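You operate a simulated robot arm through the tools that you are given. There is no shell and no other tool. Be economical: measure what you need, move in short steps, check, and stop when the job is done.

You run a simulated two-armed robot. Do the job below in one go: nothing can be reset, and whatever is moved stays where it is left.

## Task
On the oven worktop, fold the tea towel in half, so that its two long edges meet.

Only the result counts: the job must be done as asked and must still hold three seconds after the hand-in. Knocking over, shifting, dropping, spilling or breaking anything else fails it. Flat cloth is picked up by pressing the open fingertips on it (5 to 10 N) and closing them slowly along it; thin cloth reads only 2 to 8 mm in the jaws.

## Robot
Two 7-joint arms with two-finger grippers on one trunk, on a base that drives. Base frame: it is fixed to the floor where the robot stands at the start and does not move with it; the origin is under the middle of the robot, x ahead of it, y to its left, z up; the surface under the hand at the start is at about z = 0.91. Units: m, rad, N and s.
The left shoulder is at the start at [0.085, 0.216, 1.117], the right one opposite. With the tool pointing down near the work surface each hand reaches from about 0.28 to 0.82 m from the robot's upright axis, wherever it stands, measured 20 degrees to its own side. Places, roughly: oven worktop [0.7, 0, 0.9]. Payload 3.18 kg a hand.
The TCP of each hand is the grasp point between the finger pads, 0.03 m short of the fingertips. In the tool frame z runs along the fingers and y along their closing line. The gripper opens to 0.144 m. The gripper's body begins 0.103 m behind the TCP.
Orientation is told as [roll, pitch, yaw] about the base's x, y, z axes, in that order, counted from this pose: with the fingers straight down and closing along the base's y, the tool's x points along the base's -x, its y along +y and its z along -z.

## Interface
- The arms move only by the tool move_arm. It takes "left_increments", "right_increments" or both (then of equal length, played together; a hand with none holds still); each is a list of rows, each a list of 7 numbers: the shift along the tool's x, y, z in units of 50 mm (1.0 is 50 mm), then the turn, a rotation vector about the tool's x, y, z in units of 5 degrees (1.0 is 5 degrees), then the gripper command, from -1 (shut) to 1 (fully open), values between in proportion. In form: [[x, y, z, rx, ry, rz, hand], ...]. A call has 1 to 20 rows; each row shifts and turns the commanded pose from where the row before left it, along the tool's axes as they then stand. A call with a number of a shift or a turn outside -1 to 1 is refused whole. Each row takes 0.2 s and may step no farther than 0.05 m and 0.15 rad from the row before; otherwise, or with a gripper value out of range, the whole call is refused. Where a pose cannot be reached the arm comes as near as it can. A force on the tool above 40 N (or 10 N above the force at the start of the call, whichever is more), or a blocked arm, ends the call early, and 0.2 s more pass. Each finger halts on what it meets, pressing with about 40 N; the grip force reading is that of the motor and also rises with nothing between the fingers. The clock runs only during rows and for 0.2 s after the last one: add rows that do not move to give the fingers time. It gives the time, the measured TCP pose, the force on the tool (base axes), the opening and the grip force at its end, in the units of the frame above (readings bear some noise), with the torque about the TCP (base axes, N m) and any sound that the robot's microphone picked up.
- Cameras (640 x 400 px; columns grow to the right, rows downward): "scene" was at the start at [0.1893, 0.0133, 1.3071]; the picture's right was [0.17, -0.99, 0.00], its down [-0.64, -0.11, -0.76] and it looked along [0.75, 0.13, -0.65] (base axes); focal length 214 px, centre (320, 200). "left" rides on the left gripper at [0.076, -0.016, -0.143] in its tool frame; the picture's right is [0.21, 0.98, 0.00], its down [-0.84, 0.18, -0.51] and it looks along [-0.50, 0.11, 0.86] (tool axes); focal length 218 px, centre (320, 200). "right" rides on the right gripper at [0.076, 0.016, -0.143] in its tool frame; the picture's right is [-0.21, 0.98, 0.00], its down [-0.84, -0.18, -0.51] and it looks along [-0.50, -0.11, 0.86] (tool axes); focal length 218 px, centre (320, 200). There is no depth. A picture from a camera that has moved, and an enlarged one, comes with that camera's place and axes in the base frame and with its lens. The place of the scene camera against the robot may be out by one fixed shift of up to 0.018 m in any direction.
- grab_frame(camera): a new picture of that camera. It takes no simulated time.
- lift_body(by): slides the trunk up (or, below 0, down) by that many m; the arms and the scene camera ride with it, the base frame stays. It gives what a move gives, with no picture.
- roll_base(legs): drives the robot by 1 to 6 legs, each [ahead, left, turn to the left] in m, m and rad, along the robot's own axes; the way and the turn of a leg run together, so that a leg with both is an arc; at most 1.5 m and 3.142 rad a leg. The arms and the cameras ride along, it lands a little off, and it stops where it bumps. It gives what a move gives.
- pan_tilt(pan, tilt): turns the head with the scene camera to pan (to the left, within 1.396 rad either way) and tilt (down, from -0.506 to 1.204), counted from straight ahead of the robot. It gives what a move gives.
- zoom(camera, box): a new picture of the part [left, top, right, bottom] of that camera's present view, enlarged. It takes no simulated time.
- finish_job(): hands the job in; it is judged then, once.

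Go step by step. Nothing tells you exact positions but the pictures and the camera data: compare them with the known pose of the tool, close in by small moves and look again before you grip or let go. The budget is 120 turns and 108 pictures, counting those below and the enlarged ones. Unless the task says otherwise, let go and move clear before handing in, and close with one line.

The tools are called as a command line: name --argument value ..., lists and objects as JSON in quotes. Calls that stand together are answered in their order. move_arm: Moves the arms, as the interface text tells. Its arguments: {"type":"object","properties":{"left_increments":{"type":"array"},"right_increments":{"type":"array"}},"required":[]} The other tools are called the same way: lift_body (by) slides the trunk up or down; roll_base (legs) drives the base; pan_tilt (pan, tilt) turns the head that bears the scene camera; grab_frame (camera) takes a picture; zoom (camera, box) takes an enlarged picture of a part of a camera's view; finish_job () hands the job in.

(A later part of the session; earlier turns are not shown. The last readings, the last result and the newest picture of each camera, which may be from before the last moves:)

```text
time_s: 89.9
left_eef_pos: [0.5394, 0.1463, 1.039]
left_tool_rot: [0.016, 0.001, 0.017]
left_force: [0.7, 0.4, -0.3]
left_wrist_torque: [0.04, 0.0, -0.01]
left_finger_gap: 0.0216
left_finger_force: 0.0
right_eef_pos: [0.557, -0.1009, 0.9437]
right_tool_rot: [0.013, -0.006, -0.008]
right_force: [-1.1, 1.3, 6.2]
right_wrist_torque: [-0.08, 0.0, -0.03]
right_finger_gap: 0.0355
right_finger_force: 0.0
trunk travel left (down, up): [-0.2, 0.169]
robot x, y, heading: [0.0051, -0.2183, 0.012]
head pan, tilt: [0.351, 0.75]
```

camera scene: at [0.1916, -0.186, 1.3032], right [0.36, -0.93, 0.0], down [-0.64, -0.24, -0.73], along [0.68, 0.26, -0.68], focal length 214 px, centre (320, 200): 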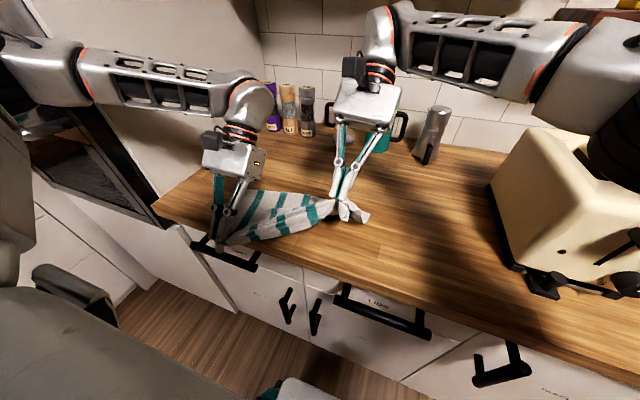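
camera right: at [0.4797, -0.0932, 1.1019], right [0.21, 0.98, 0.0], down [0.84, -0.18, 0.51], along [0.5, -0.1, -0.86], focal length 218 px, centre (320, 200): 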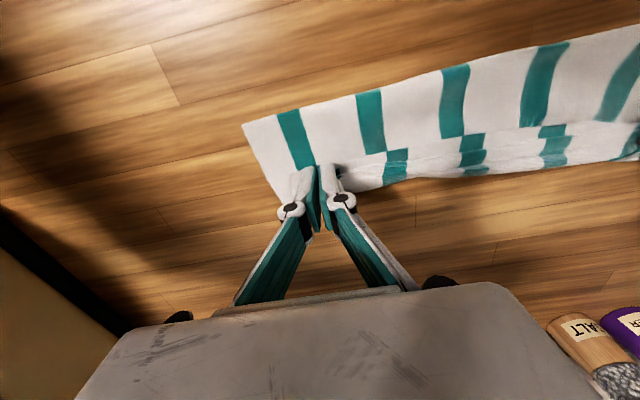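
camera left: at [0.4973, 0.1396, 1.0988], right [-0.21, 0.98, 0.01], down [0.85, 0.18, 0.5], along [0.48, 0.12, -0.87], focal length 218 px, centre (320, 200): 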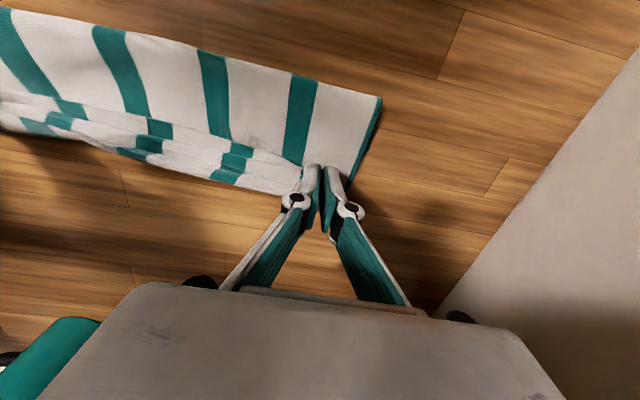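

move_arm --right_increments '[[0, 0, 0.005, 0, 0, 0, -0.56], [0, 0, 0.005, 0, 0, 0, -0.62], [0, 0, 0.005, 0, 0, 0, -0.68], [0, 0, 0.005, 0, 0, 0, -0.74], [0, 0, 0.005, 0, 0, 0, -0.8], [0, 0, 0.005, 0, 0, 0, -0.86], [0, 0, 0.005, 0, 0, 0, -0.92], [0, 0, 0, 0, 0, 0, -1], [0, 0, 0, 0, 0, 0, -1], [0, 0, -0.2, 0, 0, 0, -1], [0, 0, -0.2, 0, 0, 0, -1], [0, 0, 0, 0, 0, 0, -1]]'

zoom --camera "right" --box '[180, 90, 436, 250]'

```text
time_s: 92.5
left_eef_pos: [0.5387, 0.1452, 1.0385]
left_tool_rot: [0.015, 0.002, 0.015]
left_force: [0.7, -0.7, 0.3]
left_wrist_torque: [-0.02, -0.01, 0.01]
left_finger_gap: 0.0215
left_finger_force: 0.0
right_eef_pos: [0.559, -0.1043, 0.9549]
right_tool_rot: [0.007, -0.003, -0.015]
right_force: [0.7, -0.4, -1.6]
right_wrist_torque: [-0.01, 0.1, 0.02]
right_finger_gap: 0.0066
right_finger_force: 40.9
trunk travel left (down, up): [-0.2, 0.169]
robot x, y, heading: [0.0072, -0.2115, 0.019]
head pan, tilt: [0.351, 0.75]
```

```text
2.50 times, centred on (308, 170) of right
camera zoom: at [0.4822, -0.0875, 1.0983], right [0.22, 0.97, 0.01], down [0.84, -0.2, 0.51], along [0.5, -0.11, -0.86], focal length 546 px, centre (350, 275)
```

zoom: 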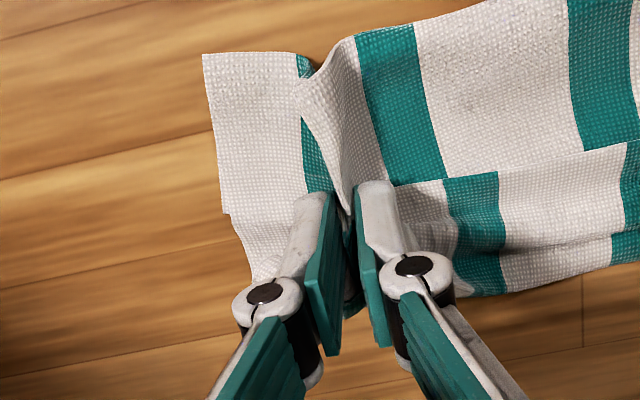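

It gathered the top sheet as well, so I'm releasing. Instead I'll rake the tail forward, with fingers opened into wide prongs just skimming the top sheet and pushing the hem from behind.

move_arm --right_increments '[[0, 0, 0.12, 0, 0, 0, -1], [0, 0, 0, 0, 0, 0, -0.9], [0, 0, 0, 0, 0, 0, -0.8], [0, 0, 0, 0, 0, 0, -0.7], [0, 0, 0, 0, 0, 0, -0.6], [0, 0, -0.3, 0, 0, 0, -0.6], [0, 0, -0.6, 0, 0, 0, -0.6], [0.5, 0, -0.6, 0, 0, 0, 0], [0.5, 0.5, -0.3, 0, 0, 0, 0.3], [0, 0.4, 0, 0, 0, 0, 0.39], [0, 0, 0, 0, 0, 0, 0.39]]' --left_increments '[[0, 0, 0, 0, 0, 0, -0.7], [0, 0, 0, 0, 0, 0, -0.7], [0, 0, 0, 0, 0, 0, -0.7], [0, 0, 0, 0, 0, 0, -0.7], [0, 0, 0, 0, 0, 0, -0.7], [0, 0, 0, 0, 0, 0, -0.7], [0, 0, 0, 0, 0, 0, -0.4], [0.2, 0, 0, 0, 0, 0, 0], [0.2, -0.3, 0, 0, 0, 0, 0.3], [0, -0.2, 0, 0, 0, 0, 0.39], [0, 0, 0, 0, 0, 0, 0.39]]'

grab_frame --camera "right"

```text
time_s: 95.1
left_eef_pos: [0.5212, 0.1199, 1.0388]
left_tool_rot: [0.01, 0.016, 0.002]
left_force: [0.5, -0.2, 0.5]
left_wrist_torque: [0.0, -0.01, 0.01]
left_finger_gap: 0.1001
left_finger_force: 0.0
right_eef_pos: [0.538, -0.0826, 1.0669]
right_tool_rot: [0.068, 0.001, -0.08]
right_force: [0.2, -0.6, 0.3]
right_wrist_torque: [0.02, -0.02, -0.02]
right_finger_gap: 0.1
right_finger_force: 0.0
trunk travel left (down, up): [-0.2, 0.169]
robot x, y, heading: [0.0086, -0.214, 0.02]
head pan, tilt: [0.351, 0.75]
stopped in row 11 (right hand): the arm was blocked; the commanded pose is now the measured one
```

```text
21 pictures are left
camera right: at [0.461, -0.0682, 1.2109], right [0.29, 0.96, 0.07], down [0.82, -0.28, 0.49], along [0.49, -0.09, -0.87], focal length 218 px, centre (320, 200)
```

right: 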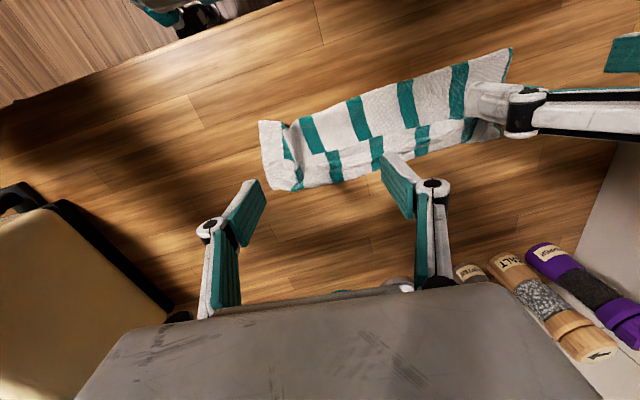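

roll_base --legs '[[0, 0.05, 0]]'

move_arm --right_increments '[[0, -0.42, 0, 0.78, 0, -0.9, 0.39], [0, -0.42, 0.2, 0, 0, 0, 0.39], [0, 0, 0.7, 0, 0, 0, 0.39], [0, 0, 0.7, 0, 0, 0, 0.39], [0, 0, 0.4, 0, 0, 0, 0.39], [0, 0, 0, 0, 0, 0, 0.39]]' --left_increments '[[0, -0.55, 0, 0, 0, 0, 0.39], [-0.2, -0.55, 0.2, 0, 0, 0, 0.39], [-0.2, 0, 0.5, 0, 0, 0, 0.39], [0, 0, 0.5, 0, 0, 0, 0.39], [0, 0, 0.3, 0, 0, 0, 0.39], [0, 0, 0, 0, 0, 0, 0.39]]'

```text
time_s: 96.2
left_eef_pos: [0.5185, 0.17, 1.0385]
left_tool_rot: [0.011, 0.016, 0.002]
left_force: [0.3, 1.1, -0.7]
left_wrist_torque: [0.02, 0.0, -0.01]
left_finger_gap: 0.0999
left_finger_force: 0.1
right_eef_pos: [0.536, -0.0316, 1.0668]
right_tool_rot: [0.066, 0.0, -0.081]
right_force: [0.6, -0.2, -0.5]
right_wrist_torque: [-0.02, -0.03, 0.0]
right_finger_gap: 0.1002
right_finger_force: 0.0
trunk travel left (down, up): [-0.2, 0.169]
robot x, y, heading: [0.0076, -0.1651, 0.02]
head pan, tilt: [0.351, 0.75]
```

```text
time_s: 97.6
left_eef_pos: [0.5373, 0.1173, 0.9627]
left_tool_rot: [0.011, 0.016, 0.001]
left_force: [-0.3, 0.6, 0.3]
left_wrist_torque: [0.03, -0.02, 0.02]
left_finger_gap: 0.1003
left_finger_force: 0.1
right_eef_pos: [0.5351, -0.0736, 0.9638]
right_tool_rot: [-0.001, -0.003, -0.002]
right_force: [0.3, 0.0, 0.5]
right_wrist_torque: [0.02, -0.03, -0.01]
right_finger_gap: 0.1001
right_finger_force: 0.0
trunk travel left (down, up): [-0.2, 0.169]
robot x, y, heading: [0.0058, -0.1669, 0.013]
head pan, tilt: [0.351, 0.75]
```

move_arm --right_increments '[[0, 0, 0.2, 0, 0, 0, 0.39], [0, 0, 0.1, 0, 0, 0, 0.39], [0, 0, 0, 0, 0, 0, 0.39]]' --left_increments '[[0, 0, 0.2, 0, 0, 0, 0.39], [0, 0, 0.1, 0, 0, 0, 0.39], [0, 0, 0, 0, 0, 0, 0.39]]'

grab_frame --camera "right"

grab_frame --camera "left"

```text
time_s: 98.4
left_eef_pos: [0.5376, 0.1164, 0.9487]
left_tool_rot: [0.01, 0.014, 0.002]
left_force: [0.3, -1.0, 0.9]
left_wrist_torque: [-0.03, 0.02, -0.05]
left_finger_gap: 0.1
left_finger_force: 0.0
right_eef_pos: [0.5349, -0.0738, 0.949]
right_tool_rot: [-0.001, -0.003, -0.001]
right_force: [0.6, 0.1, 0.3]
right_wrist_torque: [0.0, 0.02, 0.0]
right_finger_gap: 0.1
right_finger_force: 0.0
trunk travel left (down, up): [-0.2, 0.169]
robot x, y, heading: [0.0042, -0.166, 0.017]
head pan, tilt: [0.351, 0.75]
```

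```text
20 pictures are left
camera right: at [0.4575, -0.0568, 1.0918], right [0.21, 0.98, 0.0], down [0.84, -0.18, 0.51], along [0.5, -0.11, -0.86], focal length 218 px, centre (320, 200)
```

right: 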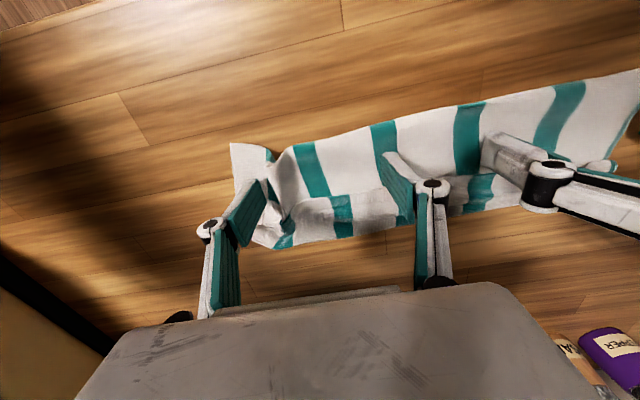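

```text
19 pictures are left
camera left: at [0.4622, 0.099, 1.0925], right [-0.21, 0.98, 0.01], down [0.85, 0.18, 0.5], along [0.48, 0.12, -0.87], focal length 218 px, centre (320, 200)
```

left: 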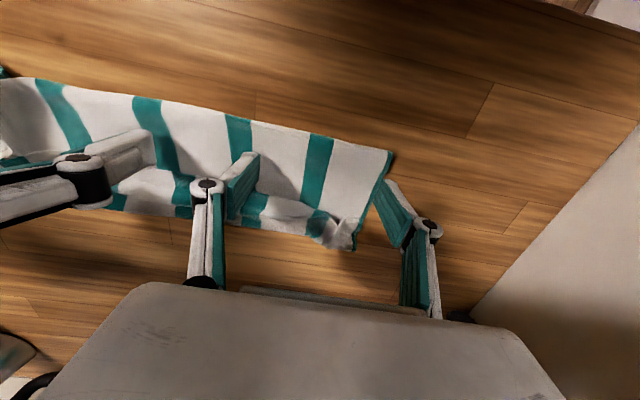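

move_arm --right_increments '[[0, 0, 0, 0, 0, 0, 0.39], [0, 0, 0.05, 0, 0, 0, 0.39], [0, 0, 0.02, 0, 0, 0, 0.39], [0, 0, 0, 0, 0, 0, 0.39]]' --left_increments '[[0, -0.24, 0, 0, 0, 0, -0.03], [0, 0, 0.05, 0, 0, 0, -0.03], [0, 0, 0.02, 0, 0, 0, -0.03], [0, 0, 0, 0, 0, 0, -0.03]]'

```text
time_s: 99.4
left_eef_pos: [0.5381, 0.1043, 0.9441]
left_tool_rot: [0.01, 0.016, 0.002]
left_force: [0.1, 0.3, 0.1]
left_wrist_torque: [-0.02, 0.01, 0.03]
left_finger_gap: 0.0698
left_finger_force: 0.1
right_eef_pos: [0.5366, -0.0745, 0.9474]
right_tool_rot: [-0.003, 0.0, -0.002]
right_force: [-0.2, -0.5, 1.3]
right_wrist_torque: [0.02, -0.02, 0.01]
right_finger_gap: 0.1001
right_finger_force: 0.0
trunk travel left (down, up): [-0.2, 0.169]
robot x, y, heading: [0.0064, -0.1663, 0.015]
head pan, tilt: [0.351, 0.75]
```

Both hands are skimming, so I'm pushing forward slowly.

move_arm --right_increments '[[-0.2, 0, 0, 0, 0, 0, 0.39], [-0.2, 0, 0, 0, 0, 0, 0.39], [-0.2, 0, 0, 0, 0, 0, 0.39], [-0.2, 0, 0, 0, 0, 0, 0.39], [-0.2, 0, 0, 0, 0, 0, 0.39], [-0.2, 0, 0, 0, 0, 0, 0.39], [-0.2, 0, 0, 0, 0, 0, 0.39], [0, 0, 0, 0, 0, 0, 0.39]]' --left_increments '[[-0.2, 0, 0.02, 0, 0, 0, -0.03], [-0.2, 0, 0.01, 0, 0, 0, -0.03], [-0.2, 0, 0, 0, 0, 0, -0.03], [-0.2, 0, 0, 0, 0, 0, -0.03], [-0.2, 0, 0, 0, 0, 0, -0.03], [-0.2, 0, 0, 0, 0, 0, -0.03], [-0.2, 0, 0, 0, 0, 0, -0.03], [0, 0, 0, 0, 0, 0, -0.03]]'

grab_frame --camera "right"

grab_frame --camera "left"

```text
time_s: 101.2
left_eef_pos: [0.6075, 0.1009, 0.9428]
left_tool_rot: [0.013, 0.016, -0.002]
left_force: [-0.5, 0.0, 0.9]
left_wrist_torque: [-0.03, -0.01, -0.01]
left_finger_gap: 0.07
left_finger_force: 1.2
right_eef_pos: [0.6107, -0.0796, 0.9518]
right_tool_rot: [0.013, -0.001, -0.012]
right_force: [0.1, -0.5, -0.1]
right_wrist_torque: [0.03, -0.01, 0.02]
right_finger_gap: 0.1
right_finger_force: 0.1
trunk travel left (down, up): [-0.2, 0.169]
robot x, y, heading: [0.0096, -0.1648, 0.016]
head pan, tilt: [0.351, 0.75]
```

```text
18 pictures are left
camera right: at [0.532, -0.0638, 1.0955], right [0.22, 0.98, 0.01], down [0.84, -0.2, 0.51], along [0.5, -0.1, -0.86], focal length 218 px, centre (320, 200)
```

right: 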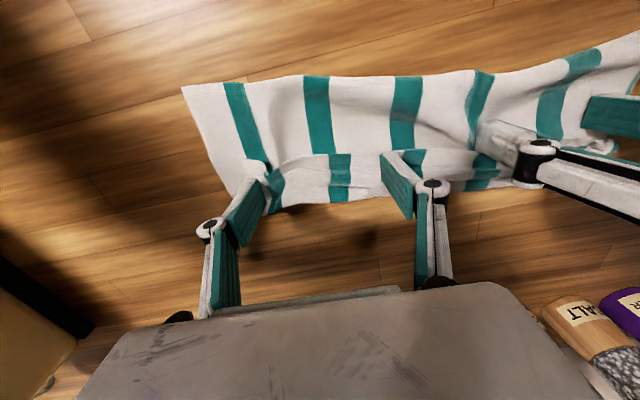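

```text
17 pictures are left
camera left: at [0.5327, 0.0835, 1.0864], right [-0.21, 0.98, 0.02], down [0.85, 0.17, 0.5], along [0.48, 0.12, -0.87], focal length 218 px, centre (320, 200)
```

left: 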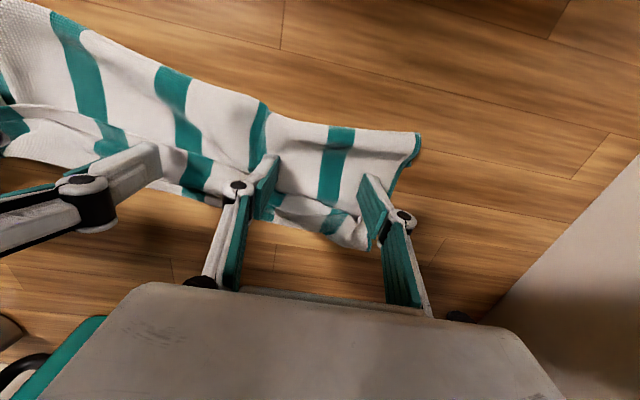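

The rake moved the whole towel, and the tail is still folded back. A better way is to pinch across the tail (closing along x), with the near finger pushing the hem and the far finger on the ridge, so that only the tail enters the jaws. I'm raising and turning both hands.

move_arm --left_increments '[[0.2, 0, -0.5, 0, 0, 0, -0.3], [0.2, 0, -0.5, 0, 0, 0, -0.42], [0, 0.2, 0, 0, 0, -1, -0.42], [0, 0, 0, 0, 0, -1, -0.42], [0, 0, 0, 0, 0, -1, -0.42], [0, 0, 0, 0, 0, -1, -0.42], [0, 0, 0, 0, 0, -1, -0.42], [0, 0, 0, 0, 0, -1, -0.42], [0, 0, 0, 0, 0, -1, -0.42], [0, 0, 0, 0, 0, -1, -0.42], [0, 0, 0, 0, 0, -1, -0.42], [0, 0, 0, 0, 0, -1, -0.42], [0, 0, 0, 0, 0, -1, -0.42], [0, 0, 0, 0, 0, -1, -0.42], [0, 0, 0, 0, 0, -1, -0.42], [0, 0, 0, 0, 0, -1, -0.42], [0, 0, 0, 0, 0, -1, -0.42], [0, 0, 0, 0, 0, -1, -0.42], [0, 0, 0, 0, 0, -1, -0.42], [0, 0, 0, 0, 0, -1, -0.42]]' --right_increments '[[0.2, 0, -0.5, 0, 0, 0, -0.3], [0.2, 0, -0.5, 0, 0, 0, -0.42], [0, -0.2, 0, 0, 0, 1, -0.42], [0, 0, 0, 0, 0, 1, -0.42], [0, 0, 0, 0, 0, 1, -0.42], [0, 0, 0, 0, 0, 1, -0.42], [0, 0, 0, 0, 0, 1, -0.42], [0, 0, 0, 0, 0, 1, -0.42], [0, 0, 0, 0, 0, 1, -0.42], [0, 0, 0, 0, 0, 1, -0.42], [0, 0, 0, 0, 0, 1, -0.42], [0, 0, 0, 0, 0, 1, -0.42], [0, 0, 0, 0, 0, 1, -0.42], [0, 0, 0, 0, 0, 1, -0.42], [0, 0, 0, 0, 0, 1, -0.42], [0, 0, 0, 0, 0, 1, -0.42], [0, 0, 0, 0, 0, 1, -0.42], [0, 0, 0, 0, 0, 1, -0.42], [0, 0, 0, 0, 0, 1, -0.42], [0, 0, 0, 0, 0, 1, -0.42]]'

grab_frame --camera "left"

grab_frame --camera "right"

```text
time_s: 104.9
left_eef_pos: [0.5867, 0.1126, 0.9952]
left_tool_rot: [0.015, -0.012, 1.338]
left_force: [3.3, 6.3, -6.3]
left_wrist_torque: [-0.37, 0.51, 0.33]
left_finger_gap: 0.042
left_finger_force: 0.1
right_eef_pos: [0.5833, -0.0913, 0.9982]
right_tool_rot: [0.007, 0.001, -1.335]
right_force: [-4.1, -6.0, 4.5]
right_wrist_torque: [1.35, -0.5, 0.38]
right_finger_gap: 0.0419
right_finger_force: 0.1
trunk travel left (down, up): [-0.2, 0.169]
robot x, y, heading: [0.0065, -0.1646, 0.012]
head pan, tilt: [0.351, 0.75]
stopped in row 18 (left hand): the force on the tool passed its limit at 42 N (the readings are from after the stop); the commanded pose is now the measured one
```

```text
16 pictures are left
camera left: at [0.586, 0.032, 1.1386], right [-1.0, 0.02, 0.01], down [0.02, 0.85, 0.52], along [0.0, 0.52, -0.85], focal length 218 px, centre (320, 200)
```

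left: 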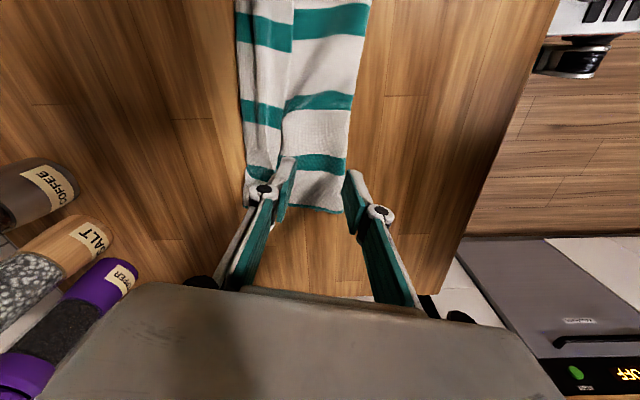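

```text
15 pictures are left
camera right: at [0.5801, -0.0133, 1.1428], right [1.0, 0.03, 0.01], down [0.02, -0.86, 0.51], along [0.02, -0.51, -0.86], focal length 218 px, centre (320, 200)
```

right: 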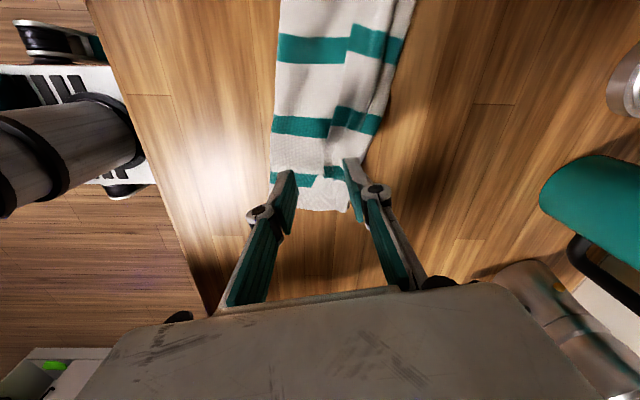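

The wrist cameras touched each other. I'm moving the hands apart to y 0.125 and -0.105, over the tail (left: hem 0.628, ridge 0.667; right: hem 0.590, ridge 0.622), and finishing the turn.

move_arm --left_increments '[[-0.3, -0.3, 0, 0, 0, 0, -0.5], [-0.18, -0.35, 0, 0, 0, 0, -0.5], [0, -0.35, 0, 0, 0, -0.9, -0.5], [0, 0, 0.3, 0, 0, -0.9, -0.5], [0, 0, 0.3, 0, 0, -0.9, -0.5], [0, 0, 0, 0, 0, 0, -0.5]]' --right_increments '[[-0.3, 0.1, 0, 0, 0, 0, -0.5], [-0.06, 0.1, 0, 0, 0, 0, -0.5], [0, 0.1, 0, 0, 0, 0.9, -0.5], [0, 0, 0.3, 0, 0, 0.9, -0.5], [0, 0, 0.3, 0, 0, 0.9, -0.5], [0, 0, 0, 0, 0, 0, -0.5]]'

zoom --camera "left" --box '[200, 80, 424, 220]'

zoom --camera "right" --box '[200, 80, 424, 220]'

```text
time_s: 106.3
left_eef_pos: [0.6443, 0.1287, 0.9619]
left_tool_rot: [0.013, -0.011, 1.574]
left_force: [-0.8, -0.3, -0.3]
left_wrist_torque: [0.01, 0.01, -0.01]
left_finger_gap: 0.0357
left_finger_force: 0.0
right_eef_pos: [0.6056, -0.1006, 0.9678]
right_tool_rot: [0.001, -0.003, -1.571]
right_force: [-0.5, 0.7, -0.4]
right_wrist_torque: [0.01, -0.03, -0.03]
right_finger_gap: 0.036
right_finger_force: 0.0
trunk travel left (down, up): [-0.2, 0.169]
robot x, y, heading: [0.0082, -0.168, 0.012]
head pan, tilt: [0.351, 0.75]
```

```text
2.86 times, centred on (312, 150) of left
camera zoom: at [0.6618, 0.0501, 1.1047], right [-0.98, -0.21, 0.01], down [-0.18, 0.84, 0.52], along [-0.12, 0.5, -0.85], focal length 624 px, centre (343, 343)
```

zoom: 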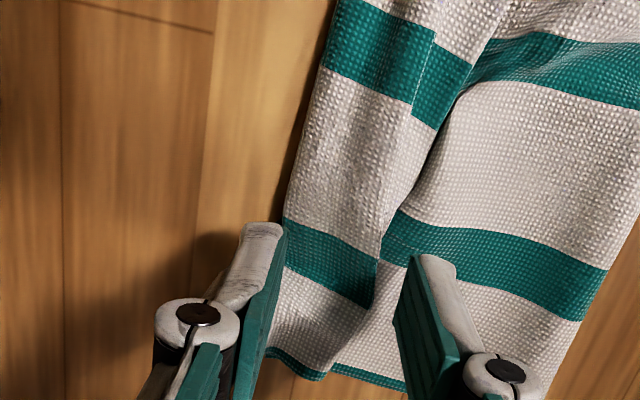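

```text
2.86 times, centred on (312, 150) of right
camera zoom: at [0.6209, -0.0228, 1.1106], right [0.98, -0.21, 0.0], down [-0.18, -0.84, 0.51], along [-0.1, -0.5, -0.86], focal length 624 px, centre (343, 343)
```

zoom: 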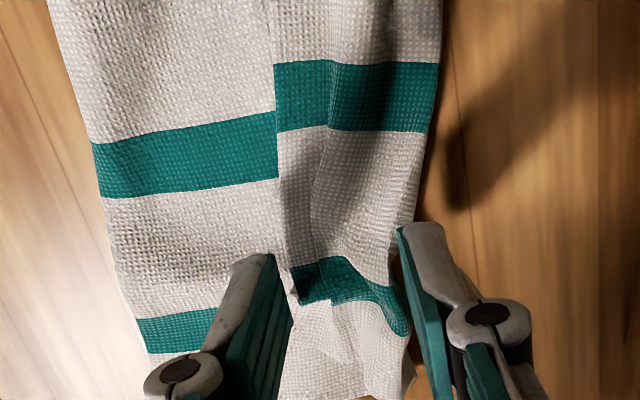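

The view is clear: the jaws straddle the tail at both corners. I'm shifting slightly so that the far fingers press on the ridge, then lowering to light contact.

move_arm --left_increments '[[0, 0.1, 0.1, 0, 0, 0, -0.5], [0, 0, 0.12, 0, 0, 0, -0.5], [0, 0, 0.06, 0, 0, 0, -0.5], [0, 0, 0, 0, 0, 0, -0.5]]' --right_increments '[[0, -0.16, 0.15, 0, 0, 0, -0.5], [0, 0, 0.15, 0, 0, 0, -0.5], [0, 0, 0.06, 0, 0, 0, -0.5], [0, 0, 0, 0, 0, 0, -0.5]]'

```text
time_s: 107.3
left_eef_pos: [0.6395, 0.1263, 0.9479]
left_tool_rot: [0.013, -0.011, 1.572]
left_force: [0.6, 0.3, 1.1]
left_wrist_torque: [0.0, 0.01, 0.0]
left_finger_gap: 0.0358
left_finger_force: 0.0
right_eef_pos: [0.5975, -0.102, 0.9491]
right_tool_rot: [0.004, -0.001, -1.57]
right_force: [0.2, -0.7, 0.1]
right_wrist_torque: [-0.01, -0.01, 0.0]
right_finger_gap: 0.0358
right_finger_force: 0.1
trunk travel left (down, up): [-0.2, 0.169]
robot x, y, heading: [0.0079, -0.1666, 0.015]
head pan, tilt: [0.351, 0.75]
```

move_arm --left_increments '[[0, 0, 0.06, 0, 0, 0, -0.5], [0, 0, 0.02, 0, 0, 0, -0.5], [0, 0, 0, 0, 0, 0, -0.5]]' --right_increments '[[0, 0, 0.06, 0, 0, 0, -0.5], [0, 0, 0.03, 0, 0, 0, -0.5], [0, 0, 0, 0, 0, 0, -0.5]]'

```text
time_s: 108.1
left_eef_pos: [0.6386, 0.1256, 0.945]
left_tool_rot: [0.014, -0.014, 1.572]
left_force: [-1.0, -1.0, 0.5]
left_wrist_torque: [0.02, 0.02, -0.02]
left_finger_gap: 0.0359
left_finger_force: 0.1
right_eef_pos: [0.5968, -0.1022, 0.9443]
right_tool_rot: [0.004, -0.002, -1.572]
right_force: [0.0, 0.7, 1.1]
right_wrist_torque: [0.0, 0.0, -0.01]
right_finger_gap: 0.0361
right_finger_force: 0.0
trunk travel left (down, up): [-0.2, 0.169]
robot x, y, heading: [0.0066, -0.1675, 0.019]
head pan, tilt: [0.351, 0.75]
```

move_arm --left_increments '[[0, 0, 0.03, 0, 0, 0, -0.5], [0, 0, 0, 0, 0, 0, -0.56], [0, 0, 0.005, 0, 0, 0, -0.62], [0, 0, 0.005, 0, 0, 0, -0.68], [0, 0, 0.005, 0, 0, 0, -0.74]]' --right_increments '[[0, 0, 0.015, 0, 0, 0, -0.5], [0, 0, 0, 0, 0, 0, -0.56], [0, 0, 0.005, 0, 0, 0, -0.62], [0, 0, 0.005, 0, 0, 0, -0.68], [0, 0, 0.005, 0, 0, 0, -0.74]]'

```text
time_s: 109.3
left_eef_pos: [0.6393, 0.1258, 0.9427]
left_tool_rot: [0.016, -0.011, 1.574]
left_force: [0.6, 0.5, 0.4]
left_wrist_torque: [0.02, -0.03, -0.03]
left_finger_gap: 0.0187
left_finger_force: 0.5
right_eef_pos: [0.5975, -0.1038, 0.9426]
right_tool_rot: [0.001, 0.0, -1.57]
right_force: [-0.2, 0.4, 0.3]
right_wrist_torque: [-0.01, 0.0, -0.01]
right_finger_gap: 0.0184
right_finger_force: 0.1
trunk travel left (down, up): [-0.2, 0.169]
robot x, y, heading: [0.0031, -0.168, 0.015]
head pan, tilt: [0.351, 0.75]
```

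zoom --camera "left" --box '[200, 80, 424, 220]'

zoom --camera "right" --box '[200, 80, 424, 220]'

```text
2.86 times, centred on (312, 150) of left
camera zoom: at [0.6563, 0.0488, 1.0848], right [-0.98, -0.21, 0.01], down [-0.17, 0.84, 0.52], along [-0.12, 0.51, -0.85], focal length 624 px, centre (343, 343)
```

zoom: 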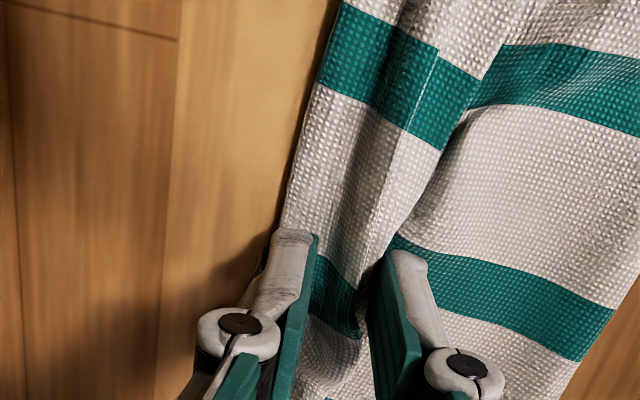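

```text
2.86 times, centred on (312, 150) of right
camera zoom: at [0.613, -0.026, 1.0858], right [0.98, -0.21, 0.0], down [-0.18, -0.84, 0.51], along [-0.1, -0.5, -0.86], focal length 624 px, centre (343, 343)
```

zoom: 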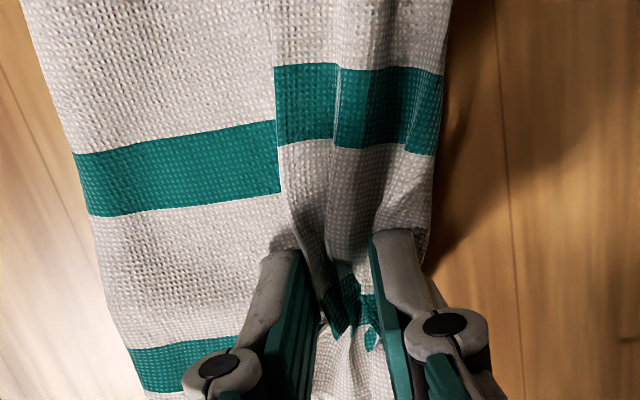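

It works: the tail is buckling up between the jaws while the top sheet stays flat. I'm closing fully and lifting 2 cm.

move_arm --left_increments '[[0, 0, 0.01, 0, 0, 0, -0.8], [0, 0, 0.01, 0, 0, 0, -0.86], [0, 0, 0.005, 0, 0, 0, -0.92], [0, 0, 0, 0, 0, 0, -1], [0, 0, 0, 0, 0, 0, -1], [0, 0, -0.2, 0, 0, 0, -1], [0, 0, -0.3, 0, 0, 0, -1], [0, 0, 0, 0, 0, 0, -1]]' --right_increments '[[0, 0, 0.01, 0, 0, 0, -0.8], [0, 0, 0.01, 0, 0, 0, -0.86], [0, 0, 0.005, 0, 0, 0, -0.92], [0, 0, 0, 0, 0, 0, -1], [0, 0, 0, 0, 0, 0, -1], [0, 0, -0.2, 0, 0, 0, -1], [0, 0, -0.3, 0, 0, 0, -1], [0, 0, 0, 0, 0, 0, -1]]'

zoom --camera "left" --box '[200, 40, 424, 180]'

zoom --camera "right" --box '[200, 40, 424, 180]'

```text
time_s: 111.1
left_eef_pos: [0.6391, 0.1285, 0.9655]
left_tool_rot: [0.015, -0.01, 1.574]
left_force: [0.1, -4.0, 7.4]
left_wrist_torque: [-0.17, -0.23, 0.0]
left_finger_gap: 0.0002
left_finger_force: 25.9
right_eef_pos: [0.5972, -0.1018, 0.9664]
right_tool_rot: [0.003, -0.002, -1.571]
right_force: [-1.7, 1.1, -0.9]
right_wrist_torque: [-0.02, -0.15, 0.01]
right_finger_gap: 0.0066
right_finger_force: 42.5
trunk travel left (down, up): [-0.2, 0.169]
robot x, y, heading: [0.0066, -0.1652, 0.015]
head pan, tilt: [0.351, 0.75]
```

```text
2.86 times, centred on (312, 110) of left
camera zoom: at [0.6574, 0.0518, 1.1078], right [-0.98, -0.21, 0.01], down [-0.17, 0.84, 0.52], along [-0.12, 0.51, -0.85], focal length 624 px, centre (343, 457)
```

zoom: 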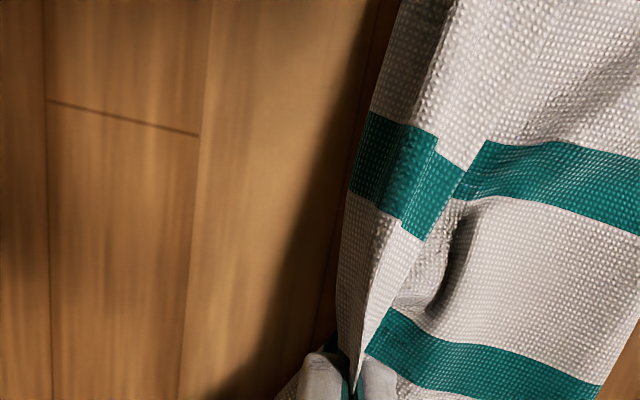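

```text
2.86 times, centred on (312, 110) of right
camera zoom: at [0.6121, -0.0244, 1.1097], right [0.98, -0.21, 0.0], down [-0.18, -0.84, 0.51], along [-0.1, -0.5, -0.86], focal length 624 px, centre (343, 457)
```

zoom: 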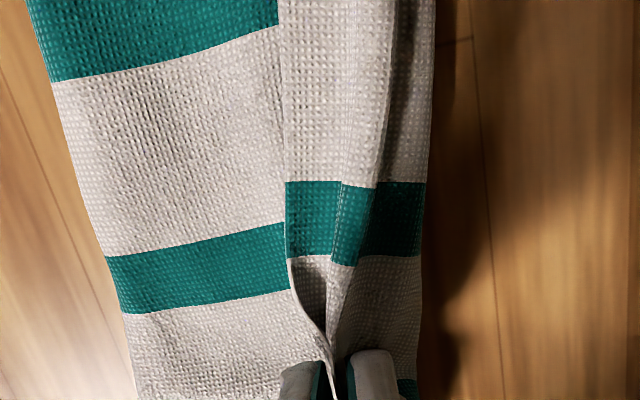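

Both hands now hold the tail hem itself. I'm carrying it up and forward to the far edge and laying it down there.

move_arm --left_increments '[[0, -0.05, -0.5, 0, 0, 0, -1], [0, -0.15, -0.3, 0, 0, 0, -1], [0, -0.2, 0, 0, 0, 0, -1], [0, -0.1, 0.3, 0, 0, 0, -1], [0, 0, 0.5, 0, 0, 0, -1], [0, 0, 0.3, 0, 0, 0, -1], [0, 0, 0, 0, 0, 0, -1]]' --right_increments '[[0, 0.2, -0.5, 0, 0, 0, -1], [0, 0.4, -0.3, 0, 0, 0, -1], [0, 0.3, 0, 0, 0, 0, -1], [0, 0.2, 0.3, 0, 0, 0, -1], [0, 0, 0.5, 0, 0, 0, -1], [0, 0, 0.3, 0, 0, 0, -1], [0, 0, 0, 0, 0, 0, -1]]'

grab_frame --camera "left"

```text
time_s: 112.7
left_eef_pos: [0.6642, 0.1278, 0.9509]
left_tool_rot: [0.015, -0.01, 1.575]
left_force: [-0.1, 0.2, -1.5]
left_wrist_torque: [0.04, 0.0, -0.03]
left_finger_gap: 0.0061
left_finger_force: 45.5
right_eef_pos: [0.6588, -0.1079, 0.9653]
right_tool_rot: [0.007, 0.025, -1.588]
right_force: [0.5, -1.0, -2.1]
right_wrist_torque: [0.08, 0.1, -0.01]
right_finger_gap: 0.0072
right_finger_force: 46.6
trunk travel left (down, up): [-0.2, 0.169]
robot x, y, heading: [0.0107, -0.1657, 0.019]
head pan, tilt: [0.351, 0.75]
```

```text
8 pictures are left
camera left: at [0.6812, 0.0507, 1.0932], right [-0.98, -0.21, 0.01], down [-0.18, 0.84, 0.52], along [-0.12, 0.5, -0.86], focal length 218 px, centre (320, 200)
```

left: 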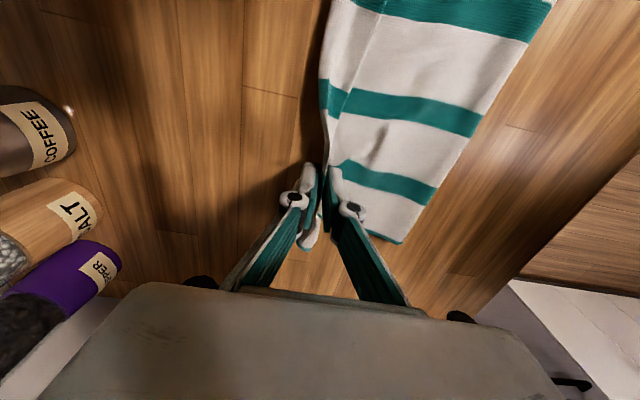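

move_arm --left_increments '[[-0.1, 0, 0, 0, 0, 0, -1], [-0.1, 0, 0, 0, 0, 0, -1], [0, 0, 0.05, 0, 0, 0, -1], [0, 0, 0, 0, 0, 0, -1]]' --right_increments '[[-0.1, 0, 0.1, 0, 0, 0, -1], [-0.1, 0, 0.1, 0, 0, 0, -1], [0, 0, 0.15, 0, 0, 0, -1], [0, 0, 0, 0, 0, 0, -1]]'

```text
time_s: 113.7
left_eef_pos: [0.6628, 0.138, 0.9497]
left_tool_rot: [0.012, -0.01, 1.574]
left_force: [0.3, -1.3, 1.2]
left_wrist_torque: [0.03, -0.04, -0.03]
left_finger_gap: 0.0031
left_finger_force: 34.9
right_eef_pos: [0.6505, -0.1117, 0.9386]
right_tool_rot: [0.009, -0.002, -1.573]
right_force: [4.7, -0.2, 49.8]
right_wrist_torque: [0.02, -0.6, 0.02]
right_finger_gap: 0.0052
right_finger_force: 43.1
trunk travel left (down, up): [-0.2, 0.169]
robot x, y, heading: [0.0084, -0.1673, 0.017]
head pan, tilt: [0.351, 0.75]
```

move_arm --left_increments '[[-0.12, 0, 0, 0, 0, 0, -1], [-0.12, 0, 0, 0, 0, 0, -1], [0, 0, 0, 0, 0, 0, -1]]' --right_increments '[[0, 0, -0.15, 0, 0, 0, -1], [-0.2, 0, 0, 0, 0, 0, -1], [0, 0, 0, 0, 0, 0, -1]]'

grab_frame --camera "right"

```text
time_s: 114.5
left_eef_pos: [0.6627, 0.1493, 0.9478]
left_tool_rot: [0.015, -0.011, 1.573]
left_force: [0.8, 0.1, -0.1]
left_wrist_torque: [0.0, 0.08, -0.04]
left_finger_gap: 0.0063
left_finger_force: 35.5
right_eef_pos: [0.6518, -0.1217, 0.9398]
right_tool_rot: [-0.002, -0.005, -1.571]
right_force: [-2.4, -4.4, -3.0]
right_wrist_torque: [0.06, 3.52, 0.23]
right_finger_gap: 0.0011
right_finger_force: 29.5
trunk travel left (down, up): [-0.2, 0.169]
robot x, y, heading: [0.0085, -0.1683, 0.013]
head pan, tilt: [0.351, 0.75]
```

```text
7 pictures are left
camera right: at [0.6667, -0.0446, 1.0834], right [0.98, -0.21, 0.0], down [-0.18, -0.84, 0.51], along [-0.11, -0.5, -0.86], focal length 218 px, centre (320, 200)
```

right: 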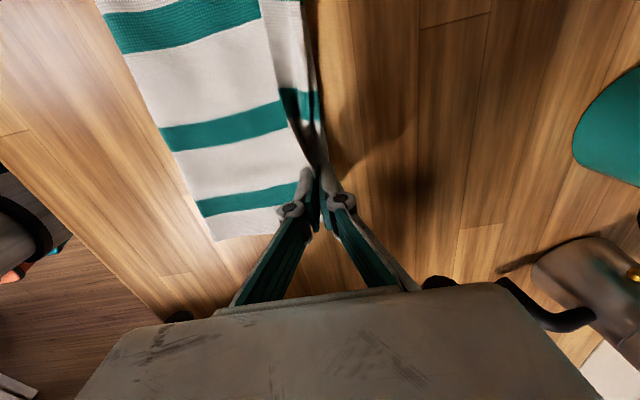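

The layers line up well. I'm releasing gently, lifting clear and looking.

move_arm --left_increments '[[0, 0, 0.05, 0, 0, 0, -1], [0, 0, 0, 0, 0, 0, -0.9], [0, 0, 0, 0, 0, 0, -0.8], [0, 0, -0.2, 0, 0, 0, -0.75], [0, 0, -0.5, 0, 0, 0, -0.75], [0, 0, -0.6, 0, 0, 0, -0.75], [0, 0, 0, 0, 0, 0, -0.75]]' --right_increments '[[0, 0, 0, 0, 0, 0, -1], [0, 0, 0, 0, 0, 0, -0.9], [0, 0, 0, 0, 0, 0, -0.8], [0, 0, -0.2, 0, 0, 0, -0.75], [0, 0, -0.5, 0, 0, 0, -0.75], [0, 0, -0.6, 0, 0, 0, -0.75], [0, 0, 0, 0, 0, 0, -0.75]]'

grab_frame --camera "left"

```text
time_s: 116.1
left_eef_pos: [0.664, 0.1485, 1.0098]
left_tool_rot: [0.018, -0.01, 1.573]
left_force: [-0.1, -0.4, -0.3]
left_wrist_torque: [0.0, 0.04, -0.03]
left_finger_gap: 0.018
left_finger_force: 0.1
right_eef_pos: [0.6558, -0.1238, 1.006]
right_tool_rot: [-0.001, -0.001, -1.576]
right_force: [0.9, 0.4, 0.3]
right_wrist_torque: [-0.02, 0.0, -0.03]
right_finger_gap: 0.0178
right_finger_force: 0.1
trunk travel left (down, up): [-0.2, 0.169]
robot x, y, heading: [0.0092, -0.1639, 0.017]
head pan, tilt: [0.351, 0.75]
```

```text
6 pictures are left
camera left: at [0.6824, 0.071, 1.1524], right [-0.98, -0.21, 0.01], down [-0.17, 0.84, 0.52], along [-0.12, 0.5, -0.85], focal length 218 px, centre (320, 200)
```

left: 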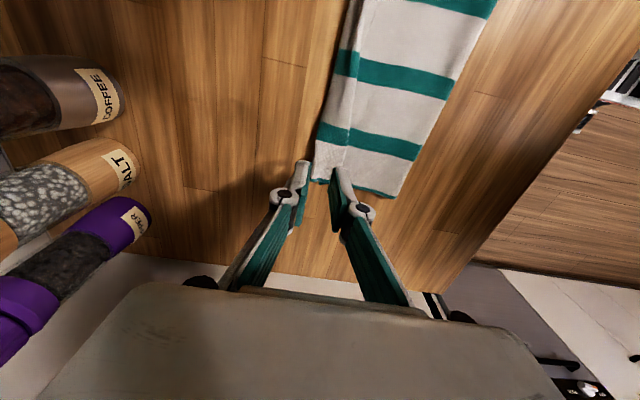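

zoom --camera "left" --box '[290, 60, 450, 210]'

```text
2.67 times, centred on (370, 135) of left
camera zoom: at [0.6824, 0.071, 1.1524], right [-0.98, -0.21, 0.01], down [-0.17, 0.84, 0.52], along [-0.12, 0.5, -0.85], focal length 582 px, centre (187, 373)
```

zoom: 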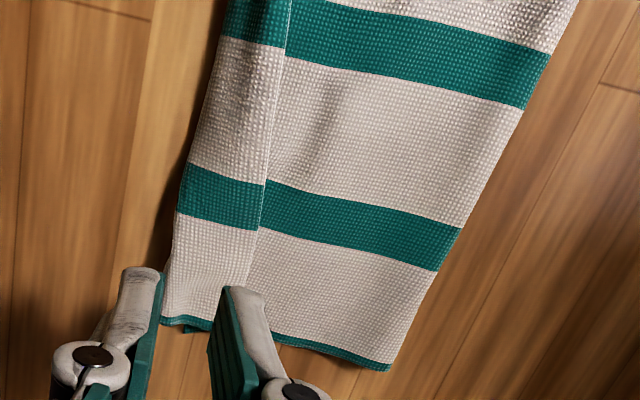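

Releasing right at the ridge let the tail fall back. I'll re-grip the hem the same way, then lift it well up, bring the edge back over to lay more of the bottom layer, and set it down past the far edge. I'm checking the right side first.

zoom --camera "right" --box '[180, 60, 380, 220]'

```text
2.50 times, centred on (280, 140) of right
camera zoom: at [0.6708, -0.0465, 1.1485], right [0.98, -0.21, 0.0], down [-0.18, -0.84, 0.51], along [-0.11, -0.5, -0.86], focal length 546 px, centre (420, 350)
```

zoom: 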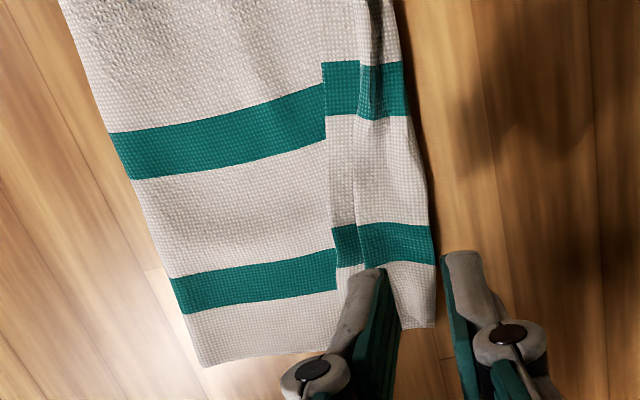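

move_arm --left_increments '[[0.37, 0.32, 0, 0, 0, 0, -0.52], [0, 0, 0.4, 0, 0, 0, -0.52], [0, 0, 0.4, 0, 0, 0, -0.52], [0, 0, 0.3, 0, 0, 0, -0.52], [0, 0, 0.1, 0, 0, 0, -0.52], [0, 0, 0, 0, 0, 0, -0.52]]' --right_increments '[[0.18, -0.54, 0, 0, 0, 0, -0.4], [0, 0, 0.4, 0, 0, 0, -0.4], [0, 0, 0.4, 0, 0, 0, -0.4], [0, 0, 0.25, 0, 0, 0, -0.4], [0, 0, 0.08, 0, 0, 0, -0.4], [0, 0, 0, 0, 0, 0, -0.4]]'

```text
time_s: 117.5
left_eef_pos: [0.6469, 0.1292, 0.951]
left_tool_rot: [0.017, -0.01, 1.574]
left_force: [0.2, 0.1, -0.4]
left_wrist_torque: [0.0, 0.0, -0.04]
left_finger_gap: 0.0346
left_finger_force: 0.0
right_eef_pos: [0.6253, -0.1126, 0.9493]
right_tool_rot: [0.002, -0.002, -1.571]
right_force: [-1.0, -0.1, 0.7]
right_wrist_torque: [0.01, 0.0, 0.01]
right_finger_gap: 0.0432
right_finger_force: 0.0
trunk travel left (down, up): [-0.2, 0.169]
robot x, y, heading: [0.0102, -0.1661, 0.007]
head pan, tilt: [0.351, 0.75]
```

move_arm --left_increments '[[0, 0, 0.08, 0, 0, 0, -0.52], [0, 0, 0.06, 0, 0, 0, -0.52], [0, 0, 0.01, 0, 0, 0, -0.58], [0, 0, 0.005, 0, 0, 0, -0.64], [0, 0, 0.005, 0, 0, 0, -0.7]]' --right_increments '[[0, 0.06, 0.06, 0, 0, 0, -0.4], [0, 0, 0.05, 0, 0, 0, -0.4], [0, 0, 0.005, 0, 0, 0, -0.5], [0, 0, 0.005, 0, 0, 0, -0.6], [0, 0, 0.005, 0, 0, 0, -0.7]]'

```text
time_s: 118.7
left_eef_pos: [0.6465, 0.1307, 0.9429]
left_tool_rot: [0.014, -0.011, 1.573]
left_force: [0.2, -0.7, -0.1]
left_wrist_torque: [0.01, 0.02, 0.04]
left_finger_gap: 0.0213
left_finger_force: 0.1
right_eef_pos: [0.6291, -0.1122, 0.9443]
right_tool_rot: [0.0, -0.003, -1.571]
right_force: [0.0, -0.9, -0.2]
right_wrist_torque: [0.02, 0.01, 0.01]
right_finger_gap: 0.0218
right_finger_force: 0.1
trunk travel left (down, up): [-0.2, 0.169]
robot x, y, heading: [0.0065, -0.1657, 0.018]
head pan, tilt: [0.351, 0.75]
```

move_arm --left_increments '[[0, 0, 0.01, 0, 0, 0, -0.76], [0, 0, 0.01, 0, 0, 0, -0.82], [0, 0, 0.01, 0, 0, 0, -0.88], [0, 0, 0.005, 0, 0, 0, -0.94], [0, 0, 0, 0, 0, 0, -1], [0, 0, 0, 0, 0, 0, -1], [0, 0, -0.2, 0, 0, 0, -1], [0, 0, -0.4, 0, 0, 0, -1], [0, 0, 0, 0, 0, 0, -1]]' --right_increments '[[0, 0, 0.03, 0, 0, 0, -0.76], [0, 0, 0.01, 0, 0, 0, -0.82], [0, 0, 0.01, 0, 0, 0, -0.88], [0, 0, 0.005, 0, 0, 0, -0.94], [0, 0, 0, 0, 0, 0, -1], [0, 0, 0, 0, 0, 0, -1], [0, 0, -0.2, 0, 0, 0, -1], [0, 0, -0.4, 0, 0, 0, -1], [0, 0, 0, 0, 0, 0, -1]]'

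grab_frame --camera "scene"

```text
time_s: 120.7
left_eef_pos: [0.6468, 0.1316, 0.9718]
left_tool_rot: [0.015, -0.012, 1.574]
left_force: [2.6, 0.2, -2.3]
left_wrist_torque: [0.04, -0.12, -0.03]
left_finger_gap: 0.0037
left_finger_force: 30.0
right_eef_pos: [0.6303, -0.1127, 0.9715]
right_tool_rot: [0.001, -0.003, -1.57]
right_force: [1.4, 2.0, -1.5]
right_wrist_torque: [-0.07, 0.0, 0.03]
right_finger_gap: 0.0047
right_finger_force: 44.7
trunk travel left (down, up): [-0.2, 0.169]
robot x, y, heading: [0.0067, -0.1675, 0.01]
head pan, tilt: [0.351, 0.75]
```

```text
3 pictures are left
camera scene: at [0.1908, -0.1365, 1.303], right [0.36, -0.93, 0.0], down [-0.64, -0.24, -0.73], along [0.68, 0.26, -0.68], focal length 214 px, centre (320, 200)
```

scene: 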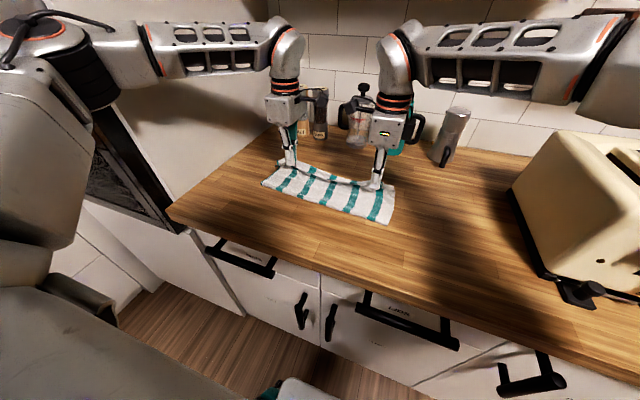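

Both grips are confirmed. I'm lifting the edge up and back over the intended fold line so the bottom layer lies flat to the middle, then carrying it over to the far edge.

move_arm --left_increments '[[0, 0.49, -0.4, 0, 0, 0, -1], [0, 0.49, -0.4, 0, 0, 0, -1], [0, 0.49, -0.3, 0, 0, 0, -1], [0, 0.49, -0.1, 0, 0, 0, -1], [0, 0.49, 0, 0, 0, 0, -1], [0, 0.49, 0, 0, 0, 0, -1], [0, 0, 0, 0, 0, 0, -1]]' --right_increments '[[0, -0.55, -0.4, 0, 0, 0, -1], [0, -0.55, -0.4, 0, 0, 0, -1], [0, -0.55, -0.3, 0, 0, 0, -1], [0, -0.55, -0.1, 0, 0, 0, -1], [0, -0.55, 0, 0, 0, 0, -1], [0, -0.55, 0, 0, 0, 0, -1], [0, 0, 0, 0, 0, 0, -1]]'

```text
time_s: 122.3
left_eef_pos: [0.5015, 0.1298, 1.0331]
left_tool_rot: [0.015, -0.01, 1.574]
left_force: [0.1, 0.0, 3.2]
left_wrist_torque: [0.02, 0.08, 0.0]
left_finger_gap: 0.0043
left_finger_force: 43.5
right_eef_pos: [0.4625, -0.1141, 1.0307]
right_tool_rot: [0.002, -0.003, -1.572]
right_force: [-0.2, 1.3, -7.9]
right_wrist_torque: [-0.07, 0.13, 0.01]
right_finger_gap: 0.005
right_finger_force: 28.0
trunk travel left (down, up): [-0.2, 0.169]
robot x, y, heading: [0.0033, -0.1623, 0.015]
head pan, tilt: [0.351, 0.75]
```

grab_frame --camera "left"

```text
2 pictures are left
camera left: at [0.5196, 0.0531, 1.176], right [-0.98, -0.21, 0.01], down [-0.17, 0.84, 0.52], along [-0.12, 0.5, -0.85], focal length 218 px, centre (320, 200)
```

left: 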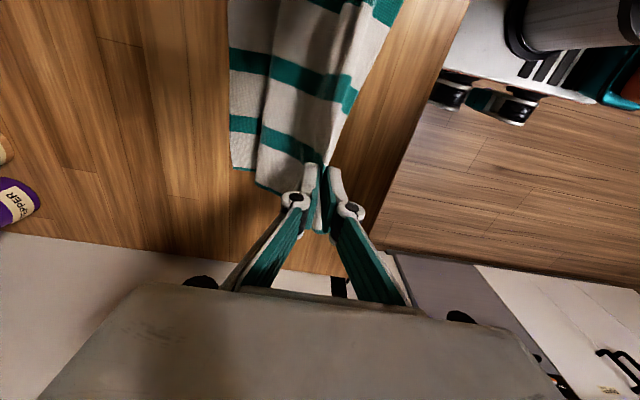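

The far edge lies at about x≈0.605, nearly parallel to y. I'm carrying the held edge over and down to just short of it, after which I'll open the jaws while moving forward so the near fingers sweep the hem flat onto the far edge.

move_arm --left_increments '[[0, -0.5, -0.1, 0, 0, 0, -1], [0, -0.5, 0.1, 0, 0, 0, -1], [0, -0.5, 0.4, 0, 0, 0, -1], [0, -0.47, 0.6, 0, 0, 0, -1], [0, 0, 0.55, 0, 0, 0, -1], [0, 0, 0, 0, 0, 0, -1]]' --right_increments '[[0, 0.65, -0.1, 0, 0, 0, -1], [0, 0.7, 0.1, 0, 0, 0, -1], [0, 0.7, 0.4, 0, 0, 0, -1], [0, 0.7, 0.6, 0, 0, 0, -1], [0, 0, 0.5, 0, 0, 0, -1], [0, 0, 0, 0, 0, 0, -1]]'

```text
time_s: 123.7
left_eef_pos: [0.5927, 0.1258, 0.9625]
left_tool_rot: [0.005, -0.018, 1.572]
left_force: [0.7, 0.9, -1.5]
left_wrist_torque: [-0.04, 0.3, 0.0]
left_finger_gap: 0.008
left_finger_force: 39.9
right_eef_pos: [0.5941, -0.1214, 0.9631]
right_tool_rot: [0.012, 0.004, -1.571]
right_force: [-0.1, 1.1, -0.2]
right_wrist_torque: [-0.03, 0.02, 0.0]
right_finger_gap: 0.0033
right_finger_force: 34.6
trunk travel left (down, up): [-0.2, 0.169]
robot x, y, heading: [0.0075, -0.1709, 0.017]
head pan, tilt: [0.351, 0.75]
```

move_arm --left_increments '[[-0.1, -0.1, 0.1, 0, 0, 0, -1], [-0.1, 0, 0.15, 0, 0, 0, -1], [0, 0, 0.06, 0, 0, 0, -1], [0, -0.1, 0, 0, 0, 0, -0.94], [0, -0.12, 0, 0, 0, 0, -0.88], [0, -0.12, 0, 0, 0, 0, -0.82], [0, -0.12, 0, 0, 0, 0, -0.76], [0, -0.1, 0, 0, 0, 0, -0.72], [0, 0, 0, 0, 0, 0, -0.72]]' --right_increments '[[-0.1, 0.08, 0.1, 0, 0, 0, -1], [-0.1, 0, 0.15, 0, 0, 0, -1], [0, 0, 0.06, 0, 0, 0, -1], [0, 0.1, 0, 0, 0, 0, -0.94], [0, 0.12, 0, 0, 0, 0, -0.88], [0, 0.12, 0, 0, 0, 0, -0.82], [0, 0.12, 0, 0, 0, 0, -0.76], [0, 0.1, 0, 0, 0, 0, -0.72], [0, 0, 0, 0, 0, 0, -0.72]]'

```text
time_s: 125.7
left_eef_pos: [0.6216, 0.1389, 0.9445]
left_tool_rot: [0.009, -0.015, 1.578]
left_force: [-0.1, 0.1, -0.6]
left_wrist_torque: [0.04, 0.0, 0.01]
left_finger_gap: 0.0203
left_finger_force: 0.1
right_eef_pos: [0.6247, -0.1251, 0.9467]
right_tool_rot: [0.012, 0.001, -1.569]
right_force: [0.2, 0.0, -0.5]
right_wrist_torque: [0.02, -0.01, -0.03]
right_finger_gap: 0.02
right_finger_force: 0.0
trunk travel left (down, up): [-0.2, 0.169]
robot x, y, heading: [0.0095, -0.1662, 0.016]
head pan, tilt: [0.351, 0.75]
```

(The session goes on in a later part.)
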